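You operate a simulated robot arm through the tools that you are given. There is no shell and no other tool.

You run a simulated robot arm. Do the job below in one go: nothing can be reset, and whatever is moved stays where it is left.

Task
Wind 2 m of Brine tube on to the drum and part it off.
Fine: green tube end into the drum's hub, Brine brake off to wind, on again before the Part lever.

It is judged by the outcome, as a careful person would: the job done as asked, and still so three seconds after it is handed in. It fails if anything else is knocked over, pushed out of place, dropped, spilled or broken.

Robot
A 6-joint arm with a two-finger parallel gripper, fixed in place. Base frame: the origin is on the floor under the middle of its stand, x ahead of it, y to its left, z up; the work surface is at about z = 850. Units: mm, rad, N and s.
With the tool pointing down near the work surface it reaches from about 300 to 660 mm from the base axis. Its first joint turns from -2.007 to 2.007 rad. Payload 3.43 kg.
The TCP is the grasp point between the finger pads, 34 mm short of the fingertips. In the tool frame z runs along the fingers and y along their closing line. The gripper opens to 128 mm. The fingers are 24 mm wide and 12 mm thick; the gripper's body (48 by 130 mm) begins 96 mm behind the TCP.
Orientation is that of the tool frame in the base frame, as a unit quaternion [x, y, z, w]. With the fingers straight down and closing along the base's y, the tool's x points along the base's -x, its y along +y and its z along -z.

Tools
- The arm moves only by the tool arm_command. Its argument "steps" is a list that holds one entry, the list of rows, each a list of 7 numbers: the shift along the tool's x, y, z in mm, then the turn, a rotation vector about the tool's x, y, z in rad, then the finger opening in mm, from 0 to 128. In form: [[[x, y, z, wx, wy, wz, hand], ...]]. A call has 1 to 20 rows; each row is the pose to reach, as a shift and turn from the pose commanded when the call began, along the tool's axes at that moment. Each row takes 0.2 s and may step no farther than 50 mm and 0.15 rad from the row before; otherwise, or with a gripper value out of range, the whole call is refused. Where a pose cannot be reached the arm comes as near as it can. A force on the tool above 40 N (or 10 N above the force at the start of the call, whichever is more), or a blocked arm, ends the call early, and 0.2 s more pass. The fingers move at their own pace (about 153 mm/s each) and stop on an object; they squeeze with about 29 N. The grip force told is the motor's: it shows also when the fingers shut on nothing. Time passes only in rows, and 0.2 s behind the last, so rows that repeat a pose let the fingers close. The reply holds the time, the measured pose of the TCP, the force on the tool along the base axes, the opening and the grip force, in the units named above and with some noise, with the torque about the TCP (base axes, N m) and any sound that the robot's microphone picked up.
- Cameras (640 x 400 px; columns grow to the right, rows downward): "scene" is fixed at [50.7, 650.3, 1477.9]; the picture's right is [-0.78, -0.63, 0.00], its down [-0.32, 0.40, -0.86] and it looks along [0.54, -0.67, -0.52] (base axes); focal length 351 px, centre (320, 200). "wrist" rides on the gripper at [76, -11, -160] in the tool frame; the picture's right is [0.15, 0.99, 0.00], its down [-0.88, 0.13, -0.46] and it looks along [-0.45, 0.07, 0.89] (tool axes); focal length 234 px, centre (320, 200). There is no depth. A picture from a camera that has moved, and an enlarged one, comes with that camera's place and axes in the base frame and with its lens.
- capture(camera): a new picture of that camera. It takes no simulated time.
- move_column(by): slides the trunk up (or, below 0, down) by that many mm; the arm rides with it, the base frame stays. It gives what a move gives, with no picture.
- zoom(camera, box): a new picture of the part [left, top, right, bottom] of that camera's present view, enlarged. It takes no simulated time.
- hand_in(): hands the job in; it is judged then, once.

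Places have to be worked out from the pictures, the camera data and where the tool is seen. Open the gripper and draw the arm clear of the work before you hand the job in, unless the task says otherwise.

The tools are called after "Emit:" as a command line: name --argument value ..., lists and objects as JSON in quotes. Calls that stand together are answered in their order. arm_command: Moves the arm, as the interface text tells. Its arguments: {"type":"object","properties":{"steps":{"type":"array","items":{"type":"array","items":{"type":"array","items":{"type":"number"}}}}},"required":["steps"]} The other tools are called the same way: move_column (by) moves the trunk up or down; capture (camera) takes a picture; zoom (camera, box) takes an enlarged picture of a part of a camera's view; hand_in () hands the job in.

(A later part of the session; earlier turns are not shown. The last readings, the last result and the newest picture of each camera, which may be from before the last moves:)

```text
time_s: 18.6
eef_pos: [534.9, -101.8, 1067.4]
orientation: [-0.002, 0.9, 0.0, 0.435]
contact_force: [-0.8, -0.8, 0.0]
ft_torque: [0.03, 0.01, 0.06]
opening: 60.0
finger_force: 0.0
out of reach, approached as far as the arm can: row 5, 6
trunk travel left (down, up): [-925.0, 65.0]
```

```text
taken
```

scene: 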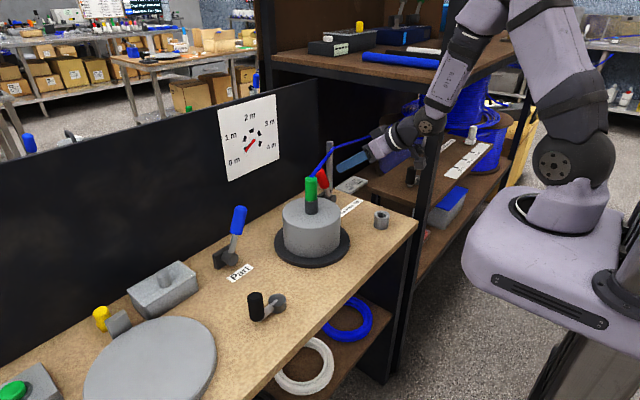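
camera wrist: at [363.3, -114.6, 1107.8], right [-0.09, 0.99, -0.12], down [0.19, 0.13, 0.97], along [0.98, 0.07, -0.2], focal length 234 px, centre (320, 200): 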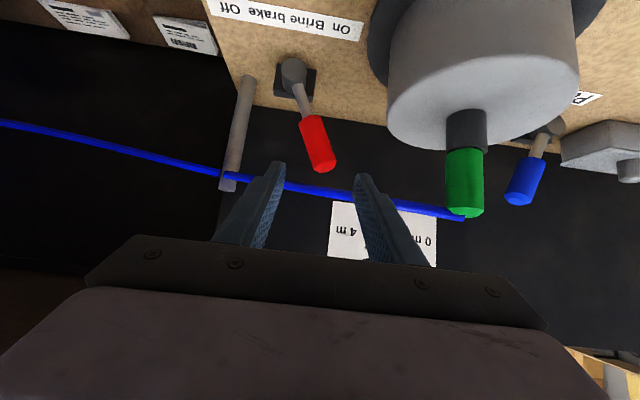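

Tool is tilted and the red handle lies centrally between the fingers. I advance along the tool axis in part, then look again.

Emit:
arm_command --steps '[[[0, 0, 25, 0, 0, 0, 60], [0, 0, 50, 0, 0, 0, 60], [0, 0, 75, 0, 0, 0, 60], [0, 0, 75, 0, 0, 0, 60]]]'

Emit:
capture --camera "wrist"

Emit:
zoom --camera "scene" --box '[270, 100, 430, 230]'

```text
time_s: 19.6
eef_pos: [593.6, -105.5, 1020.0]
orientation: [-0.001, 0.9, 0.001, 0.435]
contact_force: [-0.2, 0.2, 0.0]
ft_torque: [0.01, -0.03, 0.01]
opening: 60.2
finger_force: 0.1
trunk travel left (down, up): [-925.0, 65.0]
```

```text
taken
camera wrist: at [421.3, -116.2, 1060.0], right [-0.09, 0.99, -0.12], down [0.19, 0.13, 0.97], along [0.98, 0.07, -0.2], focal length 234 px, centre (320, 200)
```

wrist: 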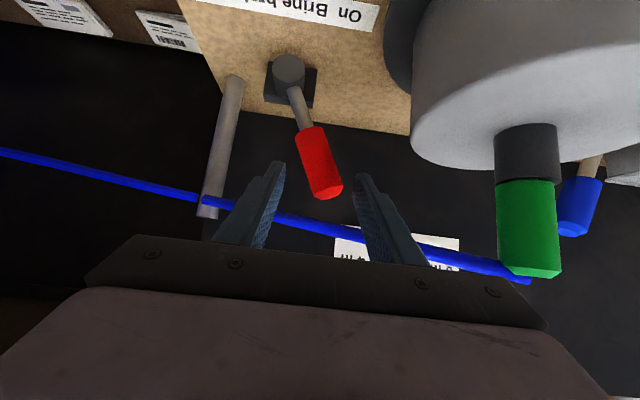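

```text
3.08 times, centred on (350, 165) of scene
camera zoom: at [50.7, 650.3, 1477.9], right [-0.78, -0.63, 0.0], down [-0.32, 0.4, -0.86], along [0.54, -0.67, -0.52], focal length 1081 px, centre (228, 308)
```

zoom: 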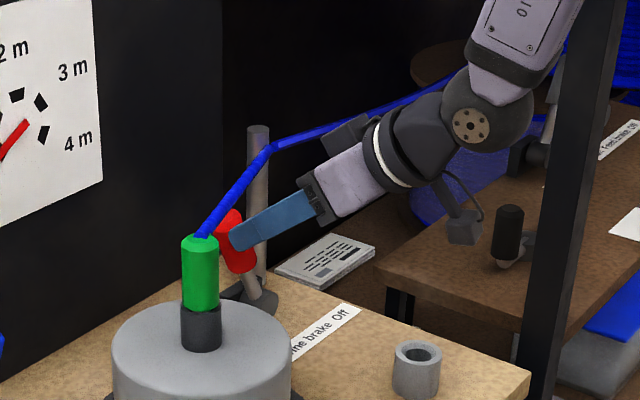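

The handle remains between the fingertips. I advance the last 45 mm in small steps.

Emit:
arm_command --steps '[[[0, 0, 15, 0, 0, 0, 60], [0, 0, 30, 0, 0, 0, 60], [0, 0, 42, 0, 0, 0, 60], [0, 0, 42, 0, 0, 0, 60]]]'

Emit:
capture --camera "wrist"

Emit:
zoom --camera "scene" --box '[270, 120, 390, 220]'

```text
time_s: 20.6
eef_pos: [627.6, -104.5, 995.0]
orientation: [0.0, 0.9, 0.0, 0.435]
contact_force: [-0.1, -0.6, 0.7]
ft_torque: [-0.02, 0.0, 0.0]
opening: 60.0
finger_force: 0.0
trunk travel left (down, up): [-925.0, 65.0]
```

```text
taken
camera wrist: at [455.9, -115.4, 1034.3], right [-0.09, 0.99, -0.11], down [0.19, 0.13, 0.97], along [0.98, 0.07, -0.2], focal length 234 px, centre (320, 200)
```

wrist: 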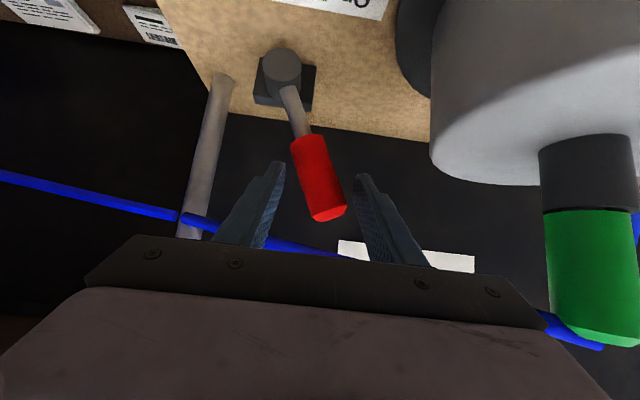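

```text
4.00 times, centred on (330, 170) of scene
camera zoom: at [50.7, 650.3, 1477.9], right [-0.78, -0.63, 0.0], down [-0.32, 0.4, -0.86], along [0.54, -0.67, -0.52], focal length 1405 px, centre (280, 320)
```

zoom: 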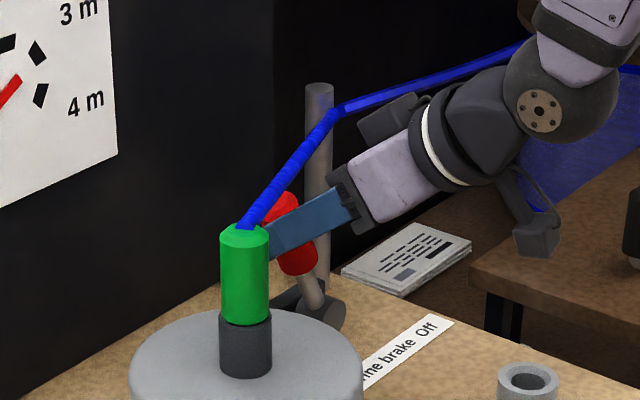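

The red handle is inside the fork with the tube above it. I push toward -y (Off) in small steps.

Emit:
arm_command --steps '[[[0, -10, 0, 0, 0, 0, 60], [0, -20, 0, 0, 0, 0, 60], [0, -30, 0, 0, 0, 0, 60], [0, -40, 0, 0, 0, 0, 60], [0, -50, 0, 0, 0, 0, 60], [0, -60, 0, 0, 0, 0, 60], [0, -60, 0, 0, 0, 0, 60]]]'

Emit:
capture --camera "wrist"

Emit:
capture --camera "scene"

```text
time_s: 22.2
eef_pos: [627.3, -164.0, 994.9]
orientation: [-0.001, 0.901, 0.0, 0.434]
contact_force: [0.5, 2.2, 0.5]
ft_torque: [0.04, 0.0, 0.01]
opening: 60.7
finger_force: 0.8
trunk travel left (down, up): [-925.0, 65.0]
```

```text
taken
camera wrist: at [454.9, -174.7, 1035.0], right [-0.09, 0.99, -0.12], down [0.19, 0.13, 0.97], along [0.98, 0.07, -0.2], focal length 234 px, centre (320, 200)
```

wrist: 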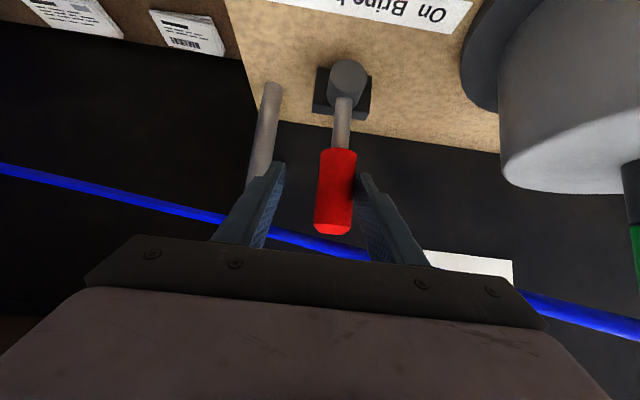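

```text
taken
```

scene: 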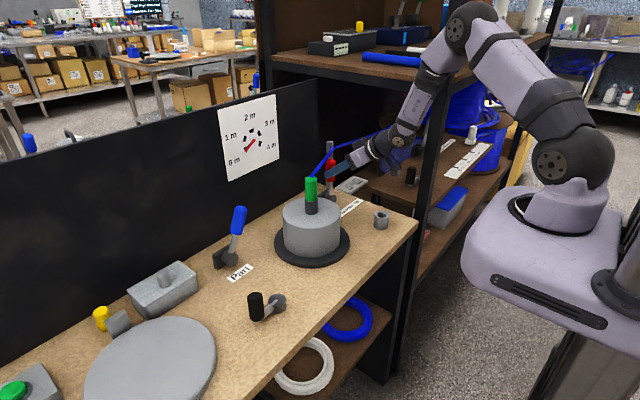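

The lever follows lightly and is about upright now. I keep pushing to the Off end.

Emit:
arm_command --steps '[[[0, -10, 0, 0, 0, 0, 60], [0, -20, 0, 0, 0, 0, 60], [0, -28, 0, 0, 0, 0, 60], [0, -34, 0, 0, 0, 0, 60], [0, -34, 0, 0, 0, 0, 60]]]'

Emit:
capture --camera "wrist"

Emit:
zoom --camera "scene" --box '[270, 120, 390, 220]'

```text
time_s: 23.4
eef_pos: [626.8, -198.2, 994.2]
orientation: [0.0, 0.901, 0.0, 0.434]
contact_force: [0.2, 4.0, -1.7]
ft_torque: [0.07, 0.02, 0.11]
opening: 62.3
finger_force: 2.2
trunk travel left (down, up): [-925.0, 65.0]
```

```text
taken
camera wrist: at [454.8, -208.6, 1034.5], right [-0.09, 0.99, -0.11], down [0.19, 0.13, 0.97], along [0.98, 0.07, -0.2], focal length 234 px, centre (320, 200)
```

wrist: 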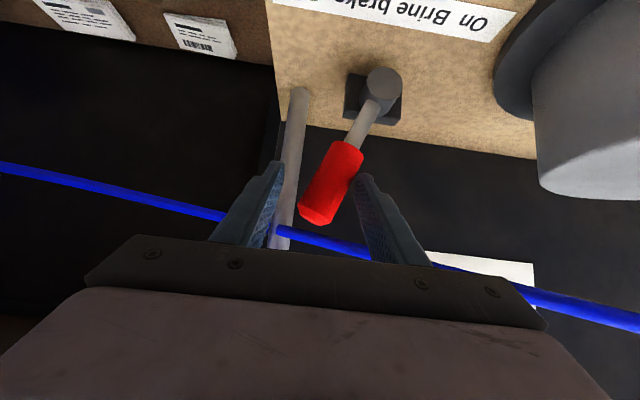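

```text
4.00 times, centred on (330, 170) of scene
camera zoom: at [50.7, 650.3, 1477.9], right [-0.78, -0.63, 0.0], down [-0.32, 0.4, -0.86], along [0.54, -0.67, -0.52], focal length 1405 px, centre (280, 320)
```

zoom: 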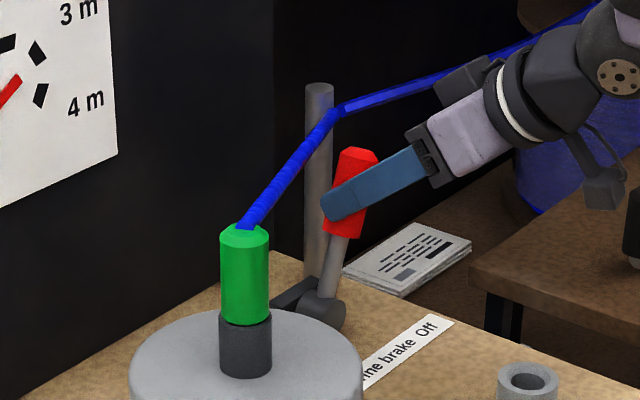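

The lever now leans to the Off side with only 4 N. I push a little farther to find the stop.

Emit:
arm_command --steps '[[[0, -3, 0, 0, 0, 0, 60], [0, -6, 0, 0, 0, 0, 60], [0, -9, 0, 0, 0, 0, 60], [0, -9, 0, 0, 0, 0, 60]]]'

Emit:
zoom --camera "scene" --box '[270, 120, 390, 220]'

Emit:
capture --camera "wrist"

```text
time_s: 24.4
eef_pos: [627.5, -204.9, 995.2]
orientation: [0.0, 0.901, -0.001, 0.434]
contact_force: [-1.4, 9.9, -2.7]
ft_torque: [0.23, 0.14, 0.32]
opening: 65.5
finger_force: 5.0
trunk travel left (down, up): [-925.0, 65.0]
```

```text
4.00 times, centred on (330, 170) of scene
camera zoom: at [50.7, 650.3, 1477.9], right [-0.78, -0.63, 0.0], down [-0.32, 0.4, -0.86], along [0.54, -0.67, -0.52], focal length 1405 px, centre (280, 320)
```

zoom: 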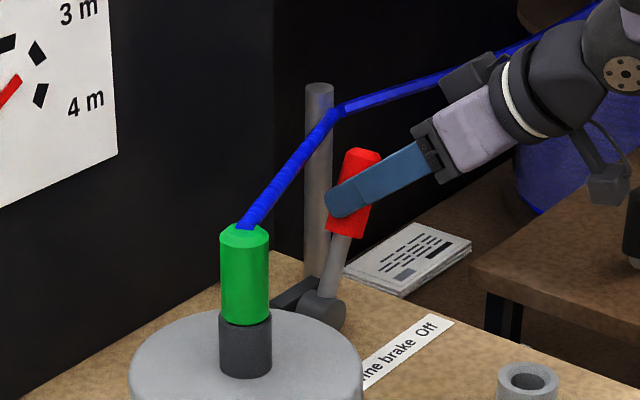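

```text
taken
camera wrist: at [454.9, -215.9, 1035.1], right [-0.09, 0.99, -0.12], down [0.19, 0.13, 0.97], along [0.98, 0.07, -0.2], focal length 234 px, centre (320, 200)
```

wrist: 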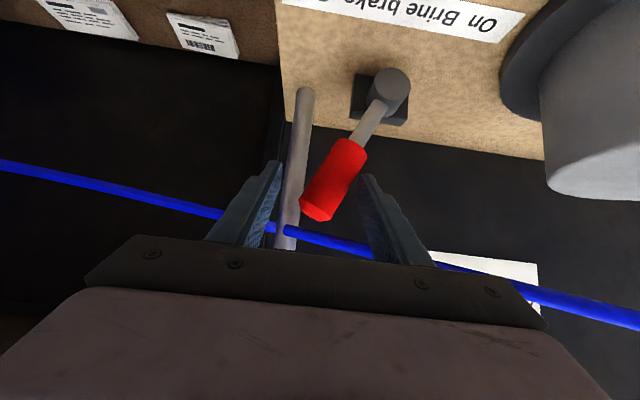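

Force climbs to 10 N with the lever no longer moving: it is at the Off stop. I centre the fork again and back out along the tool axis under the tube.

Emit:
arm_command --steps '[[[0, 7, 0, 0, 0, 0, 60], [0, 13, 0, 0, 0, 0, 60], [0, 13, -20, 0, 0, 0, 60], [0, 13, -50, 0, 0, 0, 60], [0, 13, -85, 0, 0, 0, 60], [0, 13, -120, 0, 0, 0, 60], [0, 13, -120, 0, 0, 0, 60]]]'

Emit:
capture --camera "wrist"

Emit:
capture --camera "scene"

Emit:
zoom --camera "scene" --box '[270, 120, 390, 220]'

```text
time_s: 26.0
eef_pos: [536.1, -193.6, 1069.4]
orientation: [0.001, 0.901, 0.0, 0.434]
contact_force: [0.4, 0.0, 0.4]
ft_torque: [0.0, -0.04, 0.0]
opening: 60.0
finger_force: 0.1
trunk travel left (down, up): [-925.0, 65.0]
```

```text
taken
camera wrist: at [363.1, -204.6, 1109.8], right [-0.09, 0.99, -0.11], down [0.19, 0.13, 0.97], along [0.98, 0.07, -0.2], focal length 234 px, centre (320, 200)
```

wrist: 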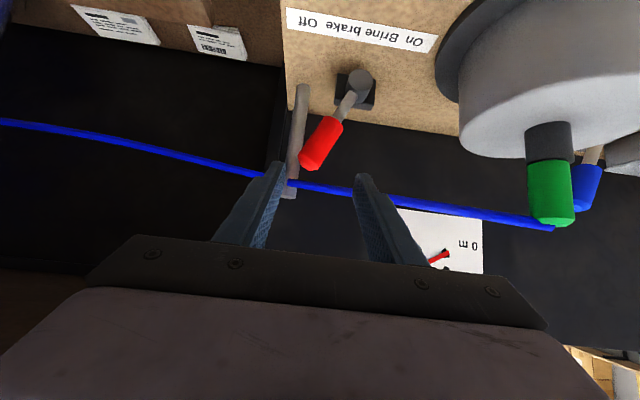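

```text
taken
```

scene: 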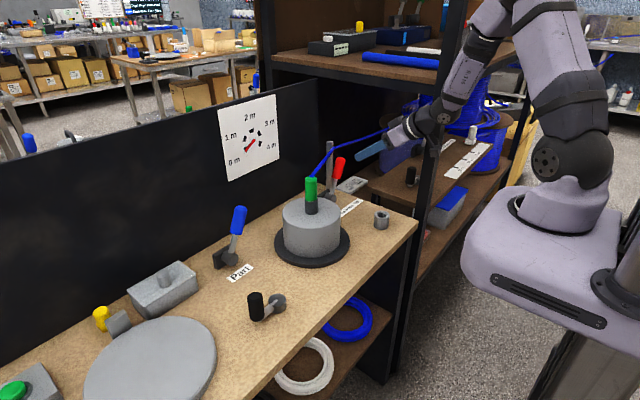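

```text
4.00 times, centred on (330, 170) of scene
camera zoom: at [50.7, 650.3, 1477.9], right [-0.78, -0.63, 0.0], down [-0.32, 0.4, -0.86], along [0.54, -0.67, -0.52], focal length 1405 px, centre (280, 320)
```

zoom: 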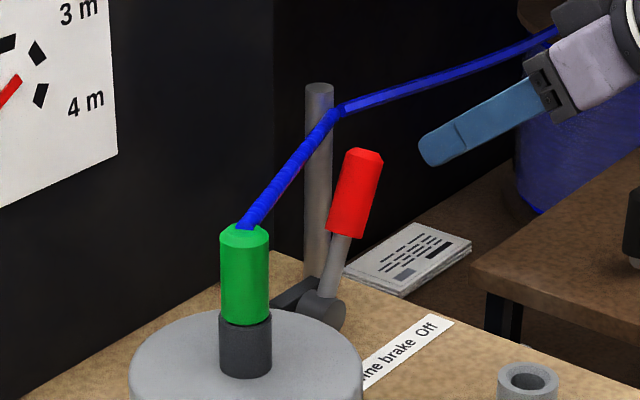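

The brake stays at Off. Now I swing back upright and away from the tube, heading for the crank whose knob I put near (479, 330).

Emit:
arm_command --steps '[[[-6, 20, -22, 0, 0.13, 0, 60], [-12, 42, -44, 0, 0.26, 0, 60], [-18, 64, -66, 0, 0.39, 0, 60], [-25, 87, -88, 0, 0.52, 0, 60], [-31, 110, -110, 0, 0.65, 0, 60], [-37, 132, -132, 0, 0.78, 0, 60], [-43.6, 154, -153.9, 0, 0.9, 0, 60], [-43.6, 154, -153.9, 0, 0.9, 0, 60]]]'

Emit:
capture --camera "scene"

```text
time_s: 27.8
eef_pos: [442.3, -39.9, 1198.9]
orientation: [0.001, 1.0, 0.0, 0.0]
contact_force: [-0.4, -0.1, -0.1]
ft_torque: [0.0, 0.02, 0.01]
opening: 60.3
finger_force: 0.2
trunk travel left (down, up): [-925.0, 65.0]
```

```text
taken
```

scene: 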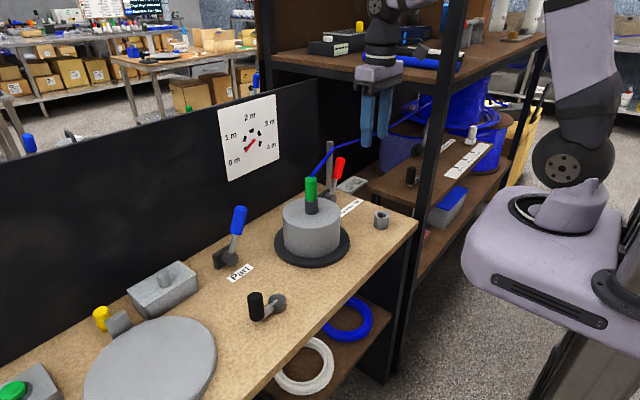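

Upright and clear. I travel over to above the crank knob.

Emit:
arm_command --steps '[[[-4, 40, 0, 0, 0, 0, 60], [-8, 82, 0, 0, 0, 0, 60], [-12, 124, 0, 0, 0, 0, 60], [-16, 166, 0, 0, 0, 0, 60], [-20, 208, 10, 0, 0, 0, 60], [-24, 248, 30, 0, 0, 0, 60], [-28, 288, 50, 0, 0, 0, 60], [-32, 322, 75, 0, 0, 0, 60], [-36, 350, 100, 0, 0, 0, 60], [-39, 370, 120, 0, 0, 0, 60], [-39, 370, 120, 0, 0, 0, 60]]]'

Emit:
capture --camera "wrist"

Emit:
capture --camera "scene"

```text
time_s: 30.2
eef_pos: [479.3, 330.2, 1080.6]
orientation: [0.0, 1.0, 0.0, 0.0]
contact_force: [0.0, -0.2, 0.2]
ft_torque: [-0.03, 0.0, 0.03]
opening: 60.2
finger_force: 0.0
trunk travel left (down, up): [-925.0, 65.0]
```

```text
taken
camera wrist: at [403.7, 318.9, 1239.7], right [-0.15, 0.99, 0.0], down [0.88, 0.13, 0.46], along [0.45, 0.07, -0.89], focal length 234 px, centre (320, 200)
```

wrist: 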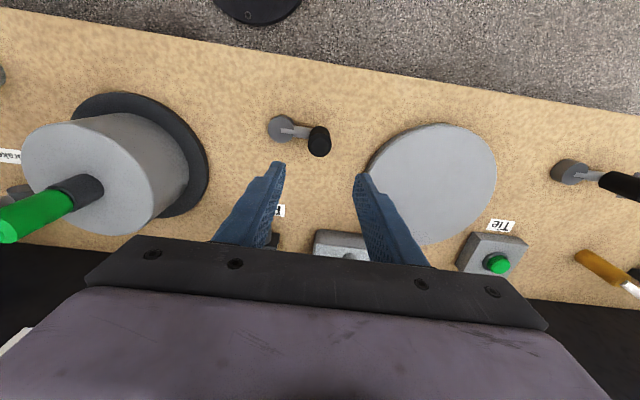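

```text
taken
```

scene: 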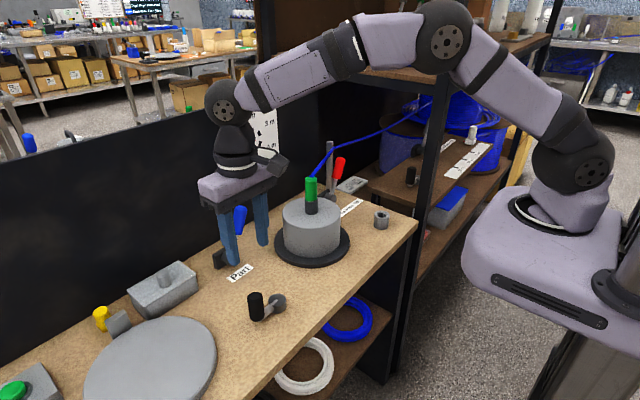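

I zoom in on the crank from the wrist camera to fix its hub and knob positions.

Emit:
zoom --camera "wrist" --box '[250, 100, 350, 180]'

Emit:
zoom --camera "scene" --box '[235, 270, 295, 330]'

```text
5.00 times, centred on (300, 140) of wrist
camera zoom: at [403.7, 318.9, 1239.7], right [-0.15, 0.99, 0.0], down [0.88, 0.13, 0.46], along [0.45, 0.07, -0.89], focal length 1171 px, centre (420, 500)
```

zoom: 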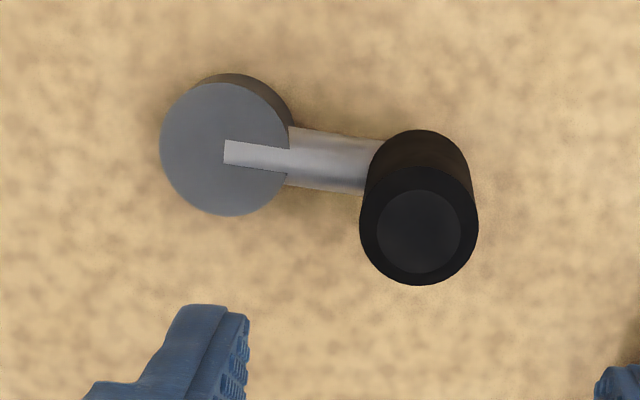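

```text
6.67 times, centred on (265, 300) of scene
camera zoom: at [50.7, 650.3, 1477.9], right [-0.78, -0.63, 0.0], down [-0.32, 0.4, -0.86], along [0.54, -0.67, -0.52], focal length 2341 px, centre (687, -467)
```

zoom: 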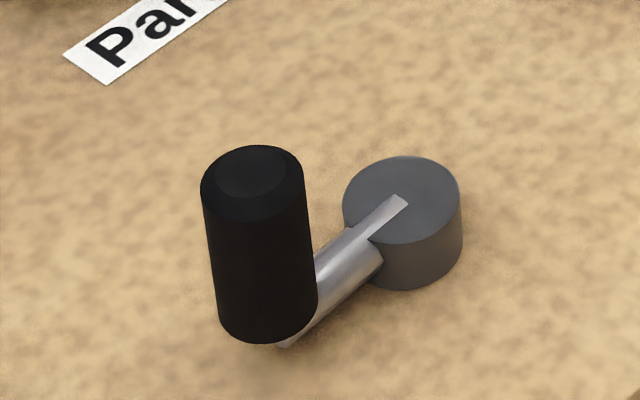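

Crank hub is at about (480.7, 269.8) and the knob axis at (480, 330.3), top z 934, 31 mm thick, radius 60.5 mm. I descend around the knob with fingertips above the crank arm.

Emit:
arm_command --steps '[[[-1, 0.3, 40, 0, 0, 0, 60], [-1, 0.3, 80, 0, 0, 0, 60], [-1, 0.3, 115, 0, 0, 0, 60], [-1, 0.3, 140, 0, 0, 0, 60], [-1, 0.3, 158, 0, 0, 0, 60], [-1, 0.3, 158, 0, 0, 0, 60]]]'

Emit:
capture --camera "scene"

Emit:
capture --camera "wrist"

```text
time_s: 31.6
eef_pos: [482.3, 330.0, 922.4]
orientation: [0.0, 1.0, 0.0, 0.0]
contact_force: [0.0, -0.8, 1.2]
ft_torque: [0.02, -0.02, -0.03]
opening: 59.9
finger_force: 0.1
trunk travel left (down, up): [-925.0, 65.0]
```

```text
taken
```

scene: 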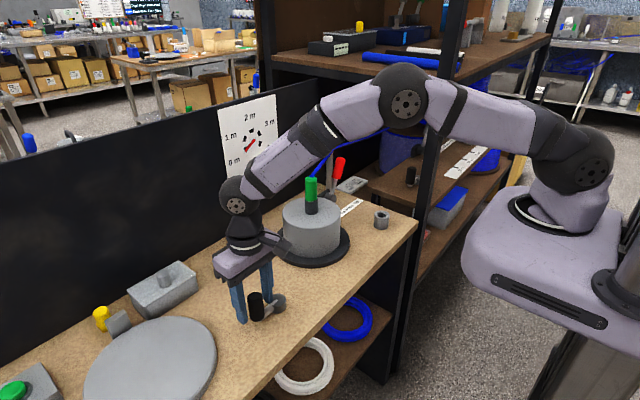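

```text
taken
camera wrist: at [406.2, 319.3, 1081.7], right [-0.15, 0.99, 0.0], down [0.88, 0.13, 0.46], along [0.45, 0.07, -0.89], focal length 234 px, centre (320, 200)
```

wrist: 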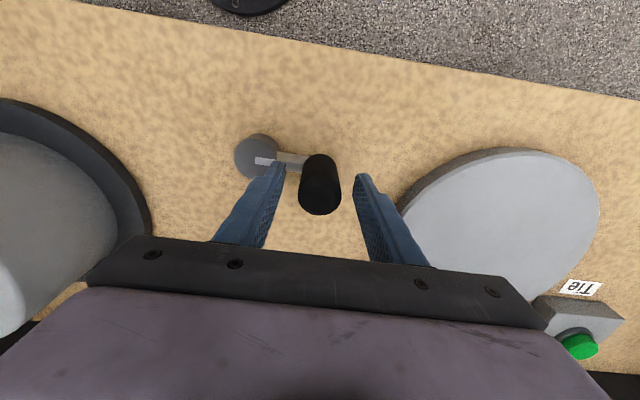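

The knob is centred between the fingers and the dial stays visible. I close with a light squeeze.

Emit:
arm_command --steps '[[[0, 0, 0, 0, 0, 0, 40], [0, 0, 0, 0, 0, 0, 25], [0, 0, 0, 0, 0, 0, 23], [0, 0, 0, 0, 0, 0, 23]]]'

```text
time_s: 32.6
eef_pos: [482.2, 330.0, 922.2]
orientation: [0.001, 1.0, 0.0, -0.001]
contact_force: [-0.2, -4.3, -2.7]
ft_torque: [0.9, -0.05, -0.01]
opening: 31.0
finger_force: 45.5
trunk travel left (down, up): [-925.0, 65.0]
```

Grip reads higher than intended (45 N), so I relax the commanded opening to see what the squeeze settles at.

Emit:
arm_command --steps '[[[0, 0, 0, 0, 0, 0, 29], [0, 0, 0, 0, 0, 0, 29], [0, 0, 0, 0, 0, 0, 29]]]'

```text
time_s: 33.4
eef_pos: [483.0, 329.7, 922.8]
orientation: [0.001, 1.0, 0.0, 0.001]
contact_force: [-0.6, -5.3, -4.7]
ft_torque: [0.92, -0.04, 0.01]
opening: 31.4
finger_force: 44.7
trunk travel left (down, up): [-925.0, 65.0]
```

I check the grip in the cameras, since the reading shows a moment of 0.9 N m.

Emit:
zoom --camera "wrist" --box '[220, 120, 420, 260]'

Emit:
zoom --camera "scene" --box '[205, 230, 305, 330]'

```text
2.86 times, centred on (320, 190) of wrist
camera zoom: at [406.5, 318.8, 1081.8], right [-0.15, 0.99, 0.0], down [0.88, 0.13, 0.46], along [0.45, 0.07, -0.89], focal length 669 px, centre (320, 229)
```

zoom: 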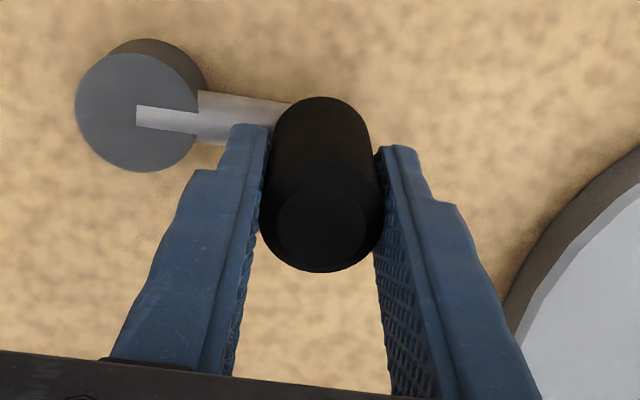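

```text
4.00 times, centred on (255, 280) of scene
camera zoom: at [50.7, 650.3, 1477.9], right [-0.78, -0.63, 0.0], down [-0.32, 0.4, -0.86], along [0.54, -0.67, -0.52], focal length 1405 px, centre (580, -120)
```

zoom: 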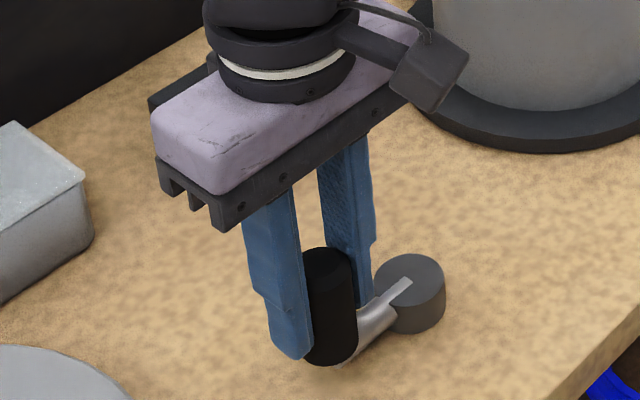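

The grip looks fine visually, though one fingertip is close to the crank arm. I open, raise 6 mm, shift slightly, and re-grip to see if the load drops.

Emit:
arm_command --steps '[[[0, 0, 0, 0, 0, 0, 40], [0, 0, 0, 0, 0, 0, 44], [0, -0.8, -6, 0, 0, 0, 44], [0, -0.8, -6, 0, 0, 0, 44], [0, -0.8, -6, 0, 0, 0, 33], [0, -0.8, -6, 0, 0, 0, 30], [0, -0.8, -6, 0, 0, 0, 30]]]'

```text
time_s: 35.0
eef_pos: [481.9, 329.6, 926.4]
orientation: [0.0, 1.0, 0.0, 0.0]
contact_force: [-1.2, 5.2, -1.0]
ft_torque: [-0.51, 0.0, -0.02]
opening: 30.9
finger_force: 44.9
trunk travel left (down, up): [-925.0, 65.0]
```

Emit:
arm_command --steps '[[[0, 0.4, 0, 0, 0, 0, 31.5], [0, 0.4, 0, 0, 0, 0, 31.5], [0, 0.4, 0, 0, 0, 0, 31.5]]]'

```text
time_s: 35.8
eef_pos: [481.8, 330.5, 928.4]
orientation: [0.0, 1.0, 0.0, 0.001]
contact_force: [-0.4, 0.1, -0.5]
ft_torque: [0.04, 0.03, 0.02]
opening: 32.2
finger_force: 0.2
trunk travel left (down, up): [-925.0, 65.0]
```

At 31.5 mm the fork just cages the knob with no load, centred. As a direction test I grip it and turn the crank about 30° clockwise (seen from above), turning the tool along with it, then look at the dial.

Emit:
arm_command --steps '[[[0, 0, 0, 0, 0, 0, 30], [0, 0, 0, 0, 0, 0, 30], [-4, -0.13, 0, 0, 0, 0.066, 30], [-7.84, -0.51, 0, 0, 0, 0.13, 30], [-11.7, -1.15, 0, 0, 0, 0.195, 30], [-15.55, -2.03, 0, 0, 0, 0.26, 30], [-23.0, -4.55, 0, 0, 0, 0.39, 30], [-30.06, -8.03, 0, 0, 0, 0.52, 30], [-30.06, -8.03, 0, 0, 0, 0.52, 30]]]'

Emit:
zoom --camera "scene" --box '[200, 80, 300, 190]'

Emit:
capture --camera "scene"

Emit:
capture --camera "wrist"

```text
time_s: 37.8
eef_pos: [511.3, 322.4, 927.0]
orientation: [0.257, 0.966, -0.001, 0.0]
contact_force: [-2.7, -5.9, -4.1]
ft_torque: [0.64, -0.31, -0.03]
opening: 30.9
finger_force: 45.2
trunk travel left (down, up): [-925.0, 65.0]
```

```text
3.64 times, centred on (250, 135) of scene
camera zoom: at [50.7, 650.3, 1477.9], right [-0.78, -0.63, 0.0], down [-0.32, 0.4, -0.86], along [0.54, -0.67, -0.52], focal length 1277 px, centre (574, 436)
```

zoom: 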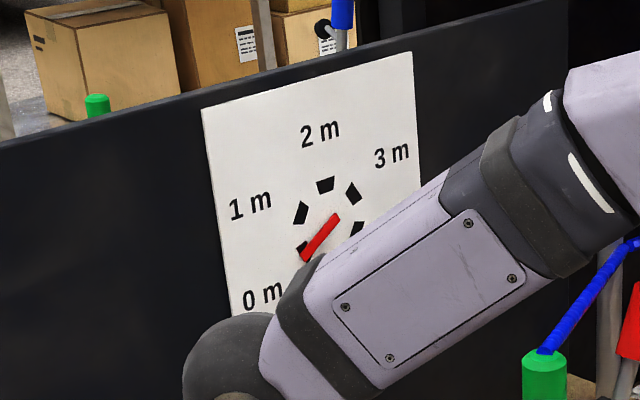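

```text
taken
```

scene: 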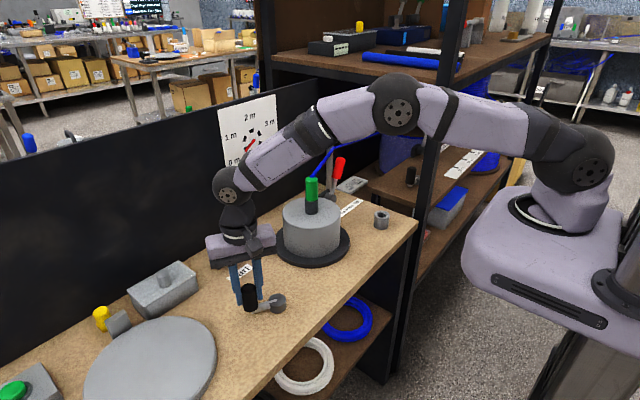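

```text
taken
camera wrist: at [439.3, 350.0, 1087.3], right [0.37, 0.93, 0.0], down [0.83, -0.33, 0.46], along [0.42, -0.17, -0.89], focal length 234 px, centre (320, 200)
```

wrist: 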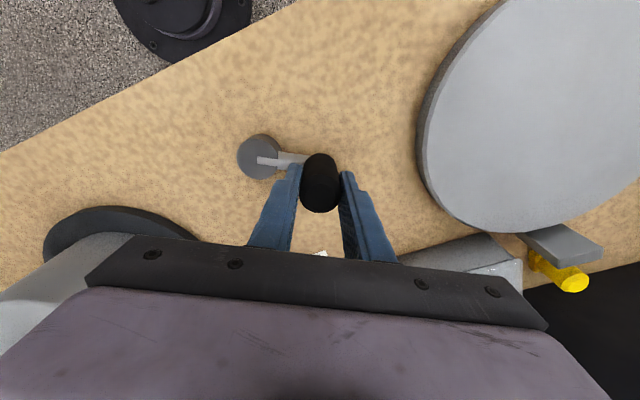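

The crank turns easily, but the dial has not visibly moved for this small angle. I continue clockwise by about 104° more, still turning the tool along, and check again.

Emit:
arm_command --steps '[[[-7.84, -0.51, 0, 0, 0, 0.13, 30], [-15.55, -2.03, 0, 0, 0, 0.26, 30], [-23.0, -4.54, 0, 0, 0, 0.39, 30], [-30.06, -8.0, 0, 0, 0, 0.52, 30], [-36.61, -12.34, 0, 0, 0, 0.65, 30], [-42.55, -17.49, 0, 0, 0, 0.78, 30], [-47.76, -23.37, 0, 0, 0, 0.91, 30], [-52.18, -29.87, 0, 0, 0, 1.04, 30], [-55.71, -36.89, 0, 0, 0, 1.17, 30], [-58.3, -44.32, 0, 0, 0, 1.3, 30], [-59.9, -52.01, 0, 0, 0, 1.43, 30], [-60.5, -59.85, 0, 0, 0, 1.56, 30], [-60.07, -67.69, 0, 0, 0, 1.69, 30], [-58.63, -75.42, 0, 0, 0, 1.82, 30], [-58.63, -75.42, 0, 0, 0, 1.82, 30]]]'

Emit:
zoom --camera "scene" --box '[200, 80, 300, 190]'

Emit:
capture --camera "scene"

Emit:
capture --camera "wrist"

```text
time_s: 41.0
eef_pos: [522.8, 229.0, 927.6]
orientation: [0.921, 0.389, 0.0, 0.0]
contact_force: [-3.2, 3.9, -4.2]
ft_torque: [0.77, 0.69, 0.07]
opening: 31.1
finger_force: 44.9
trunk travel left (down, up): [-925.0, 65.0]
```

```text
3.64 times, centred on (250, 135) of scene
camera zoom: at [50.7, 650.3, 1477.9], right [-0.78, -0.63, 0.0], down [-0.32, 0.4, -0.86], along [0.54, -0.67, -0.52], focal length 1277 px, centre (574, 436)
```

zoom: 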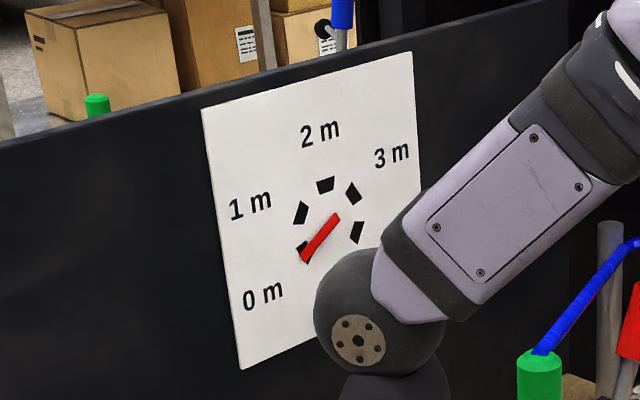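

```text
taken
```

scene: 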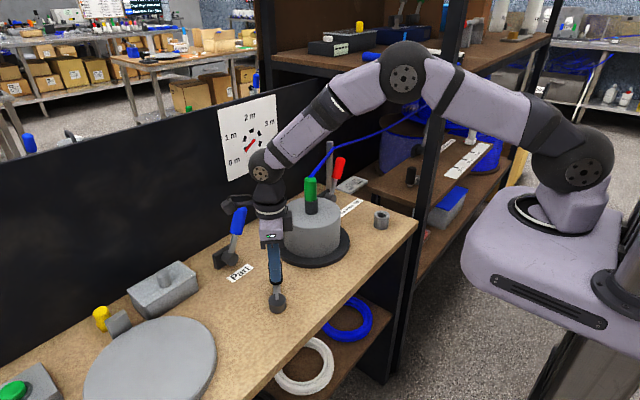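

```text
taken
camera wrist: at [568.1, 290.6, 1087.3], right [0.81, -0.58, 0.0], down [-0.52, -0.72, 0.46], along [-0.27, -0.37, -0.89], focal length 234 px, centre (320, 200)
```

wrist: 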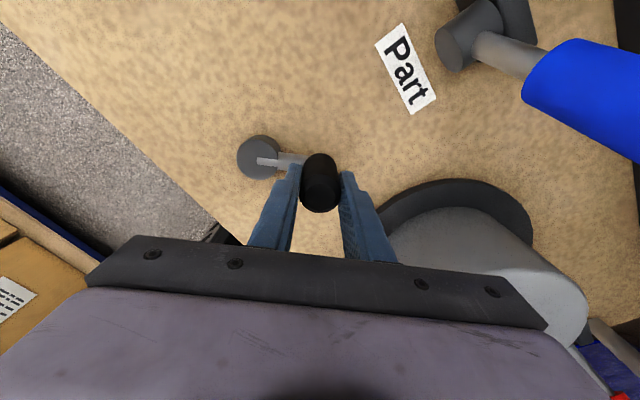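

After about 134° clockwise the needle still sits at 0, so this direction does not wind. I reverse, turning counter-clockwise back past the start, and watch the dial.

Emit:
arm_command --steps '[[[7.84, -0.51, 0, 0, 0, -0.13, 30], [15.55, -2.03, 0, 0, 0, -0.26, 30], [23.0, -4.54, 0, 0, 0, -0.39, 30], [30.06, -8.0, 0, 0, 0, -0.52, 30], [36.61, -12.34, 0, 0, 0, -0.65, 30], [42.55, -17.49, 0, 0, 0, -0.78, 30], [47.76, -23.37, 0, 0, 0, -0.91, 30], [52.18, -29.87, 0, 0, 0, -1.04, 30], [55.71, -36.89, 0, 0, 0, -1.17, 30], [58.3, -44.32, 0, 0, 0, -1.3, 30], [59.9, -52.01, 0, 0, 0, -1.43, 30], [60.5, -59.85, 0, 0, 0, -1.56, 30], [60.07, -67.69, 0, 0, 0, -1.69, 30], [58.63, -75.42, 0, 0, 0, -1.82, 30], [56.2, -82.9, 0, 0, 0, -1.95, 30], [52.82, -90.0, 0, 0, 0, -2.08, 30], [48.56, -96.59, 0, 0, 0, -2.21, 30], [43.47, -102.58, 0, 0, 0, -2.34, 30], [37.64, -107.86, 0, 0, 0, -2.47, 30], [31.19, -112.34, 0, 0, 0, -2.6, 30]]]'

Emit:
zoom --camera "scene" --box '[200, 80, 300, 190]'

Emit:
capture --camera "scene"

```text
time_s: 45.2
eef_pos: [465.0, 328.1, 926.6]
orientation: [-0.131, 0.991, 0.001, 0.0]
contact_force: [1.1, -4.2, -7.3]
ft_torque: [-0.9, -0.45, -0.01]
opening: 31.1
finger_force: 45.3
trunk travel left (down, up): [-925.0, 65.0]
```

```text
3.64 times, centred on (250, 135) of scene
camera zoom: at [50.7, 650.3, 1477.9], right [-0.78, -0.63, 0.0], down [-0.32, 0.4, -0.86], along [0.54, -0.67, -0.52], focal length 1277 px, centre (574, 436)
```

zoom: 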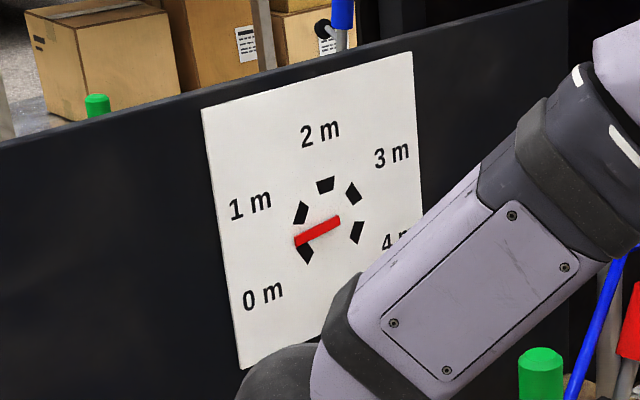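

```text
taken
```

scene: 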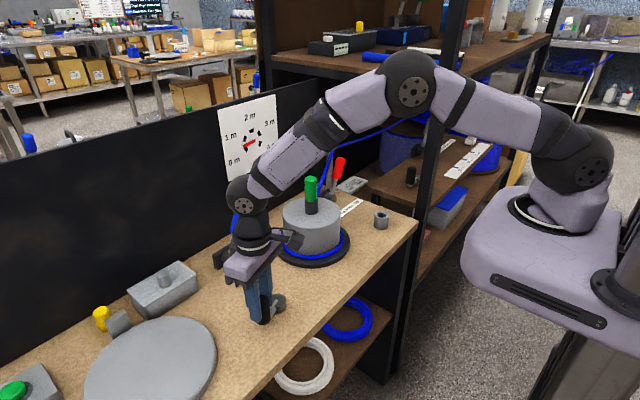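

Counter-clockwise winds: the needle went from 0 to about 0.5 m for ~149° of crank and tube is appearing on the drum. I carry on counter-clockwise in a moderate stretch.

Emit:
arm_command --steps '[[[7.84, -0.51, 0, 0, 0, -0.13, 30], [15.55, -2.03, 0, 0, 0, -0.26, 30], [23.0, -4.54, 0, 0, 0, -0.39, 30], [30.06, -8.0, 0, 0, 0, -0.52, 30], [36.61, -12.34, 0, 0, 0, -0.65, 30], [42.55, -17.49, 0, 0, 0, -0.78, 30], [47.76, -23.37, 0, 0, 0, -0.91, 30], [52.18, -29.87, 0, 0, 0, -1.04, 30], [55.71, -36.89, 0, 0, 0, -1.17, 30], [58.3, -44.32, 0, 0, 0, -1.3, 30], [59.9, -52.01, 0, 0, 0, -1.43, 30], [60.5, -59.85, 0, 0, 0, -1.56, 30]]]'

Emit:
zoom --camera "scene" --box '[200, 80, 300, 190]'

Emit:
capture --camera "scene"

Emit:
capture --camera "wrist"

```text
time_s: 47.8
eef_pos: [422.1, 255.0, 928.2]
orientation: [0.791, -0.612, 0.0, 0.0]
contact_force: [5.8, 2.8, 1.0]
ft_torque: [0.0, 0.82, 0.03]
opening: 31.1
finger_force: 44.9
trunk travel left (down, up): [-925.0, 65.0]
```

```text
3.64 times, centred on (250, 135) of scene
camera zoom: at [50.7, 650.3, 1477.9], right [-0.78, -0.63, 0.0], down [-0.32, 0.4, -0.86], along [0.54, -0.67, -0.52], focal length 1277 px, centre (574, 436)
```

zoom: 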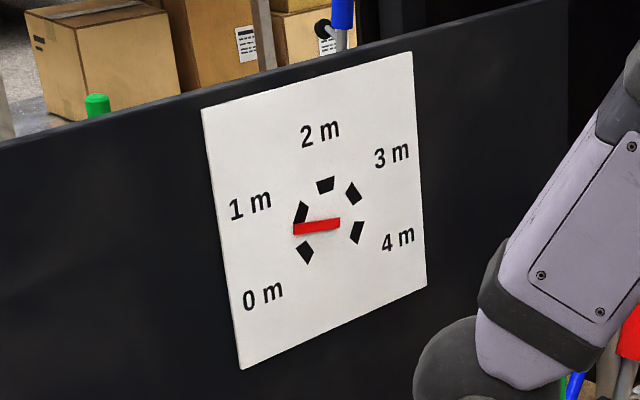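

```text
taken
```

scene: 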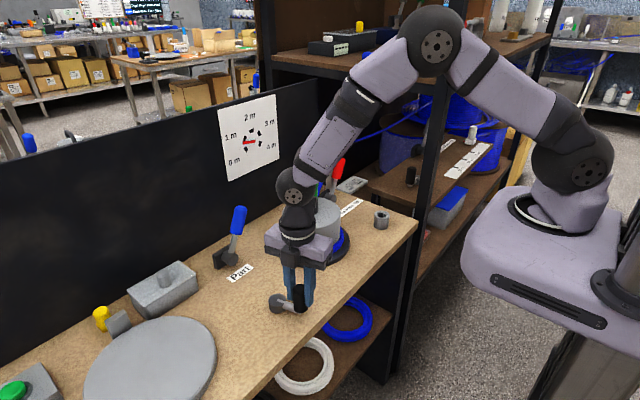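

```text
taken
camera wrist: at [451.9, 184.1, 1087.5], right [-0.92, -0.39, 0.0], down [-0.35, 0.82, 0.46], along [-0.18, 0.42, -0.89], focal length 234 px, centre (320, 200)
```

wrist: 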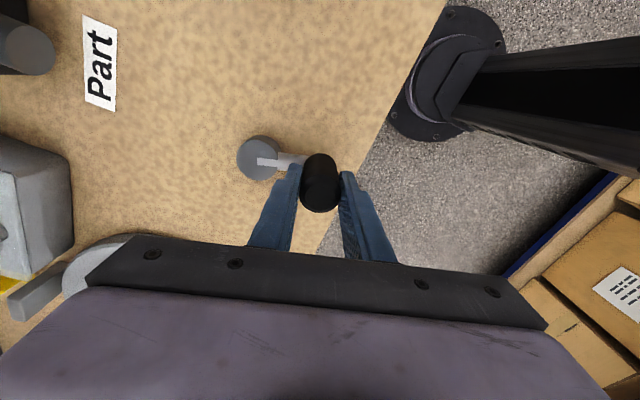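

The needle reads roughly 0.7 m now. I continue counter-clockwise by another 1.56 rad and check the tool still follows.

Emit:
arm_command --steps '[[[7.84, -0.51, 0, 0, 0, -0.13, 30], [15.55, -2.03, 0, 0, 0, -0.26, 30], [23.0, -4.54, 0, 0, 0, -0.39, 30], [30.06, -8.0, 0, 0, 0, -0.52, 30], [36.61, -12.34, 0, 0, 0, -0.65, 30], [42.55, -17.49, 0, 0, 0, -0.78, 30], [47.76, -23.37, 0, 0, 0, -0.91, 30], [52.18, -29.87, 0, 0, 0, -1.04, 30], [55.71, -36.89, 0, 0, 0, -1.17, 30], [58.3, -44.32, 0, 0, 0, -1.3, 30], [59.9, -52.01, 0, 0, 0, -1.43, 30], [60.5, -59.85, 0, 0, 0, -1.56, 30]]]'

Emit:
zoom --camera "scene" --box '[215, 90, 285, 185]'

Emit:
capture --camera "scene"

Emit:
capture --camera "wrist"

```text
time_s: 50.4
eef_pos: [492.9, 212.8, 928.9]
orientation: [0.993, 0.121, 0.0, 0.0]
contact_force: [-4.4, 13.4, 4.9]
ft_torque: [1.11, 0.74, 0.0]
opening: 31.1
finger_force: 45.2
trunk travel left (down, up): [-925.0, 65.0]
```

```text
4.21 times, centred on (250, 138) of scene
camera zoom: at [50.7, 650.3, 1477.9], right [-0.78, -0.63, 0.0], down [-0.32, 0.4, -0.86], along [0.54, -0.67, -0.52], focal length 1479 px, centre (615, 463)
```

zoom: 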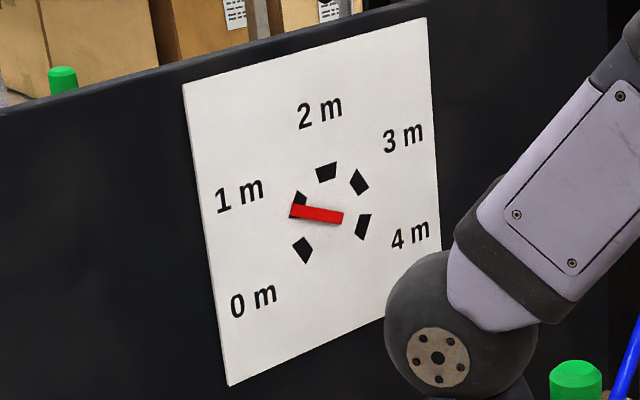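

```text
taken
```

scene: 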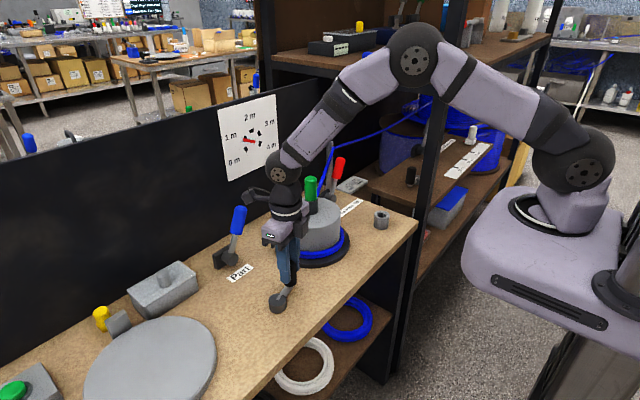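

```text
taken
camera wrist: at [564.5, 240.7, 1087.5], right [0.38, -0.93, 0.0], down [-0.82, -0.34, 0.46], along [-0.42, -0.17, -0.89], focal length 234 px, centre (320, 200)
```

wrist: 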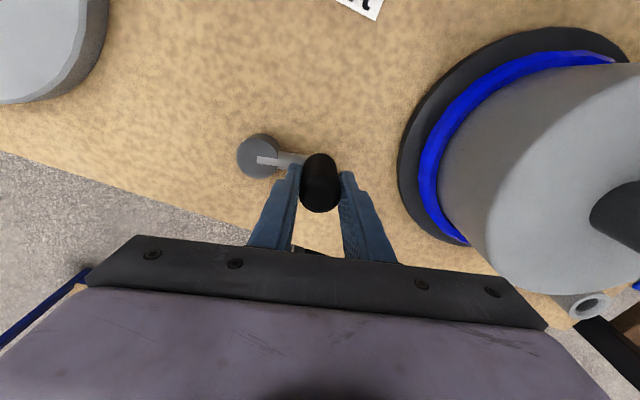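

The needle computes to about 0.9 m, matching 1 m per crank turn (0.91 turn so far). I continue with the radius trimmed to 60 mm since the side force points inward.

Emit:
arm_command --steps '[[[7.78, -1.01, 0, 0, 0, -0.13, 30], [15.42, -2.52, 0, 0, 0, -0.26, 30], [22.81, -5.01, 0, 0, 0, -0.39, 30], [29.81, -8.43, 0, 0, 0, -0.52, 30], [36.31, -12.73, 0, 0, 0, -0.65, 30], [42.2, -17.85, 0, 0, 0, -0.78, 30], [47.37, -23.68, 0, 0, 0, -0.91, 30], [51.74, -30.13, 0, 0, 0, -1.04, 30], [55.25, -37.09, 0, 0, 0, -1.17, 30], [57.82, -44.45, 0, 0, 0, -1.3, 30], [59.41, -52.08, 0, 0, 0, -1.43, 30], [60.0, -59.85, 0, 0, 0, -1.56, 30], [59.57, -67.63, 0, 0, 0, -1.69, 30]]]'

Emit:
zoom --camera "scene" --box '[215, 90, 285, 185]'

Emit:
capture --camera "scene"

Emit:
capture --camera "wrist"

```text
time_s: 50.9
eef_pos: [498.9, 214.1, 926.5]
orientation: [0.981, 0.191, 0.004, 0.019]
contact_force: [7.0, -20.1, 6.3]
ft_torque: [1.47, 0.66, -0.04]
opening: 32.0
finger_force: 45.0
out of reach, approached as far as the arm can: row 1, 2
trunk travel left (down, up): [-925.0, 65.0]
stopped in row 2: the force on the tool passed its limit at 56 N (the readings are from after the stop); the commanded pose is now the measured one
```

```text
4.21 times, centred on (250, 138) of scene
camera zoom: at [50.7, 650.3, 1477.9], right [-0.78, -0.63, 0.0], down [-0.32, 0.4, -0.86], along [0.54, -0.67, -0.52], focal length 1479 px, centre (615, 463)
```

zoom: 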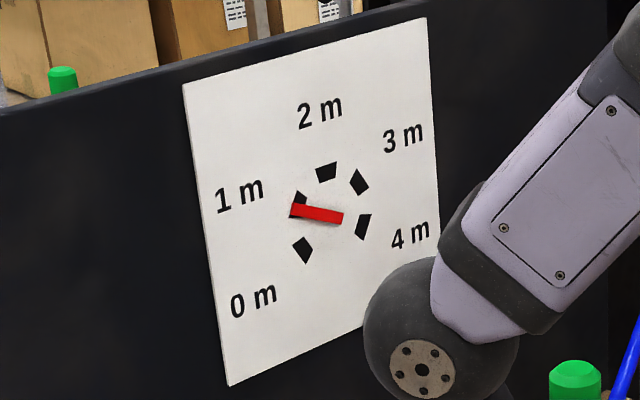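

```text
taken
```

scene: 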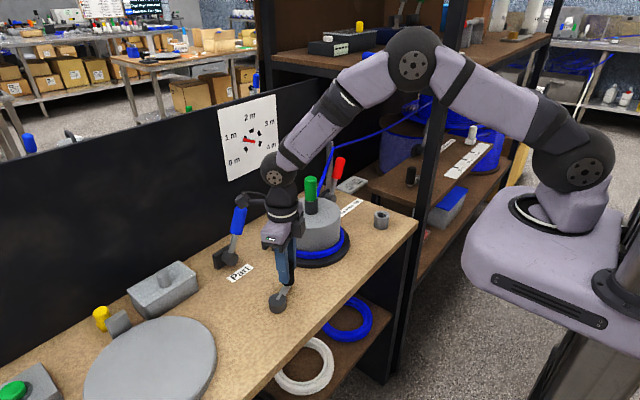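

```text
taken
camera wrist: at [562.9, 258.4, 1086.4], right [0.51, -0.86, 0.04], down [-0.77, -0.44, 0.46], along [-0.38, -0.26, -0.89], focal length 234 px, centre (320, 200)
```

wrist: 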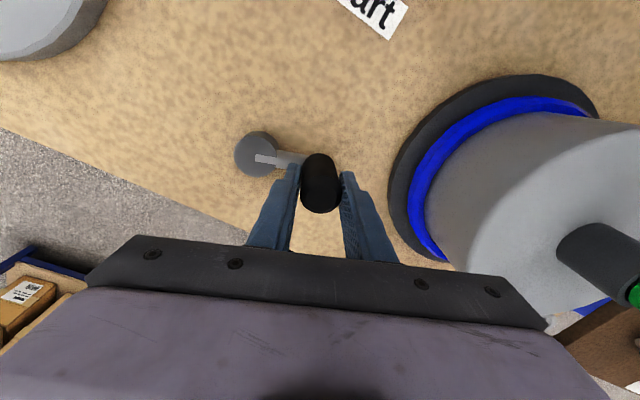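

The wrist joint hit its turning limit here, so I open, lift off the knob and will turn the tool back before re-gripping.

Emit:
arm_command --steps '[[[0, 0, 0, 0, 0, 0, 36], [0, 0, 0, 0, 0, 0, 46], [0, 0, 0, 0, 0, 0, 50], [0, 0, -15, 0, 0, 0.05, 50], [0, 0, -40, 0, 0, 0.1, 50], [0, 0, -80, 0, 0, 0.15, 50], [0, 0, -80, 0, 0, 0.15, 50]]]'

Emit:
zoom --camera "scene" --box '[215, 90, 285, 185]'

Emit:
capture --camera "wrist"

Emit:
capture --camera "scene"

```text
time_s: 52.5
eef_pos: [497.3, 221.5, 1006.3]
orientation: [0.993, 0.119, 0.004, 0.018]
contact_force: [0.5, 0.7, 0.7]
ft_torque: [0.0, 0.02, 0.02]
opening: 50.0
finger_force: 0.1
trunk travel left (down, up): [-925.0, 65.0]
```

```text
4.21 times, centred on (250, 138) of scene
camera zoom: at [50.7, 650.3, 1477.9], right [-0.78, -0.63, 0.0], down [-0.32, 0.4, -0.86], along [0.54, -0.67, -0.52], focal length 1479 px, centre (615, 463)
```

zoom: 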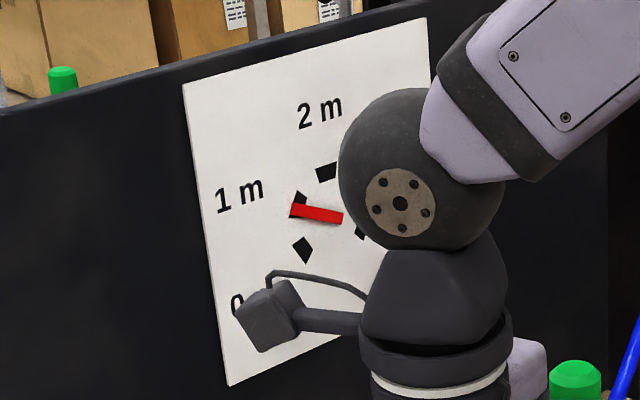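

```text
taken
camera wrist: at [566.0, 255.1, 1166.3], right [0.37, -0.93, 0.03], down [-0.83, -0.32, 0.46], along [-0.41, -0.2, -0.89], focal length 234 px, centre (320, 200)
```

wrist: 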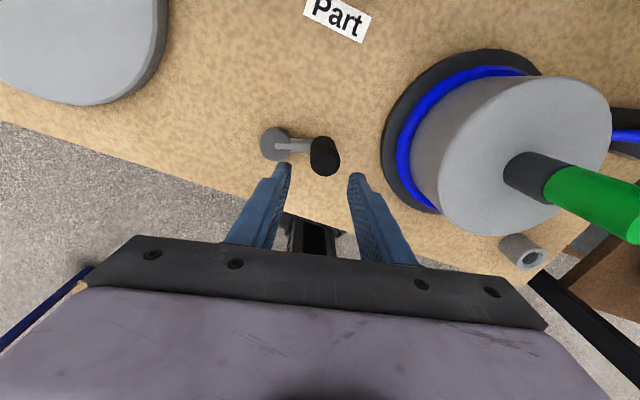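

```text
taken
```

scene: 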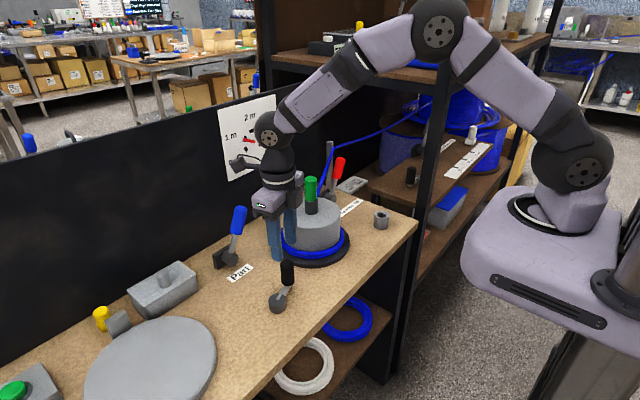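

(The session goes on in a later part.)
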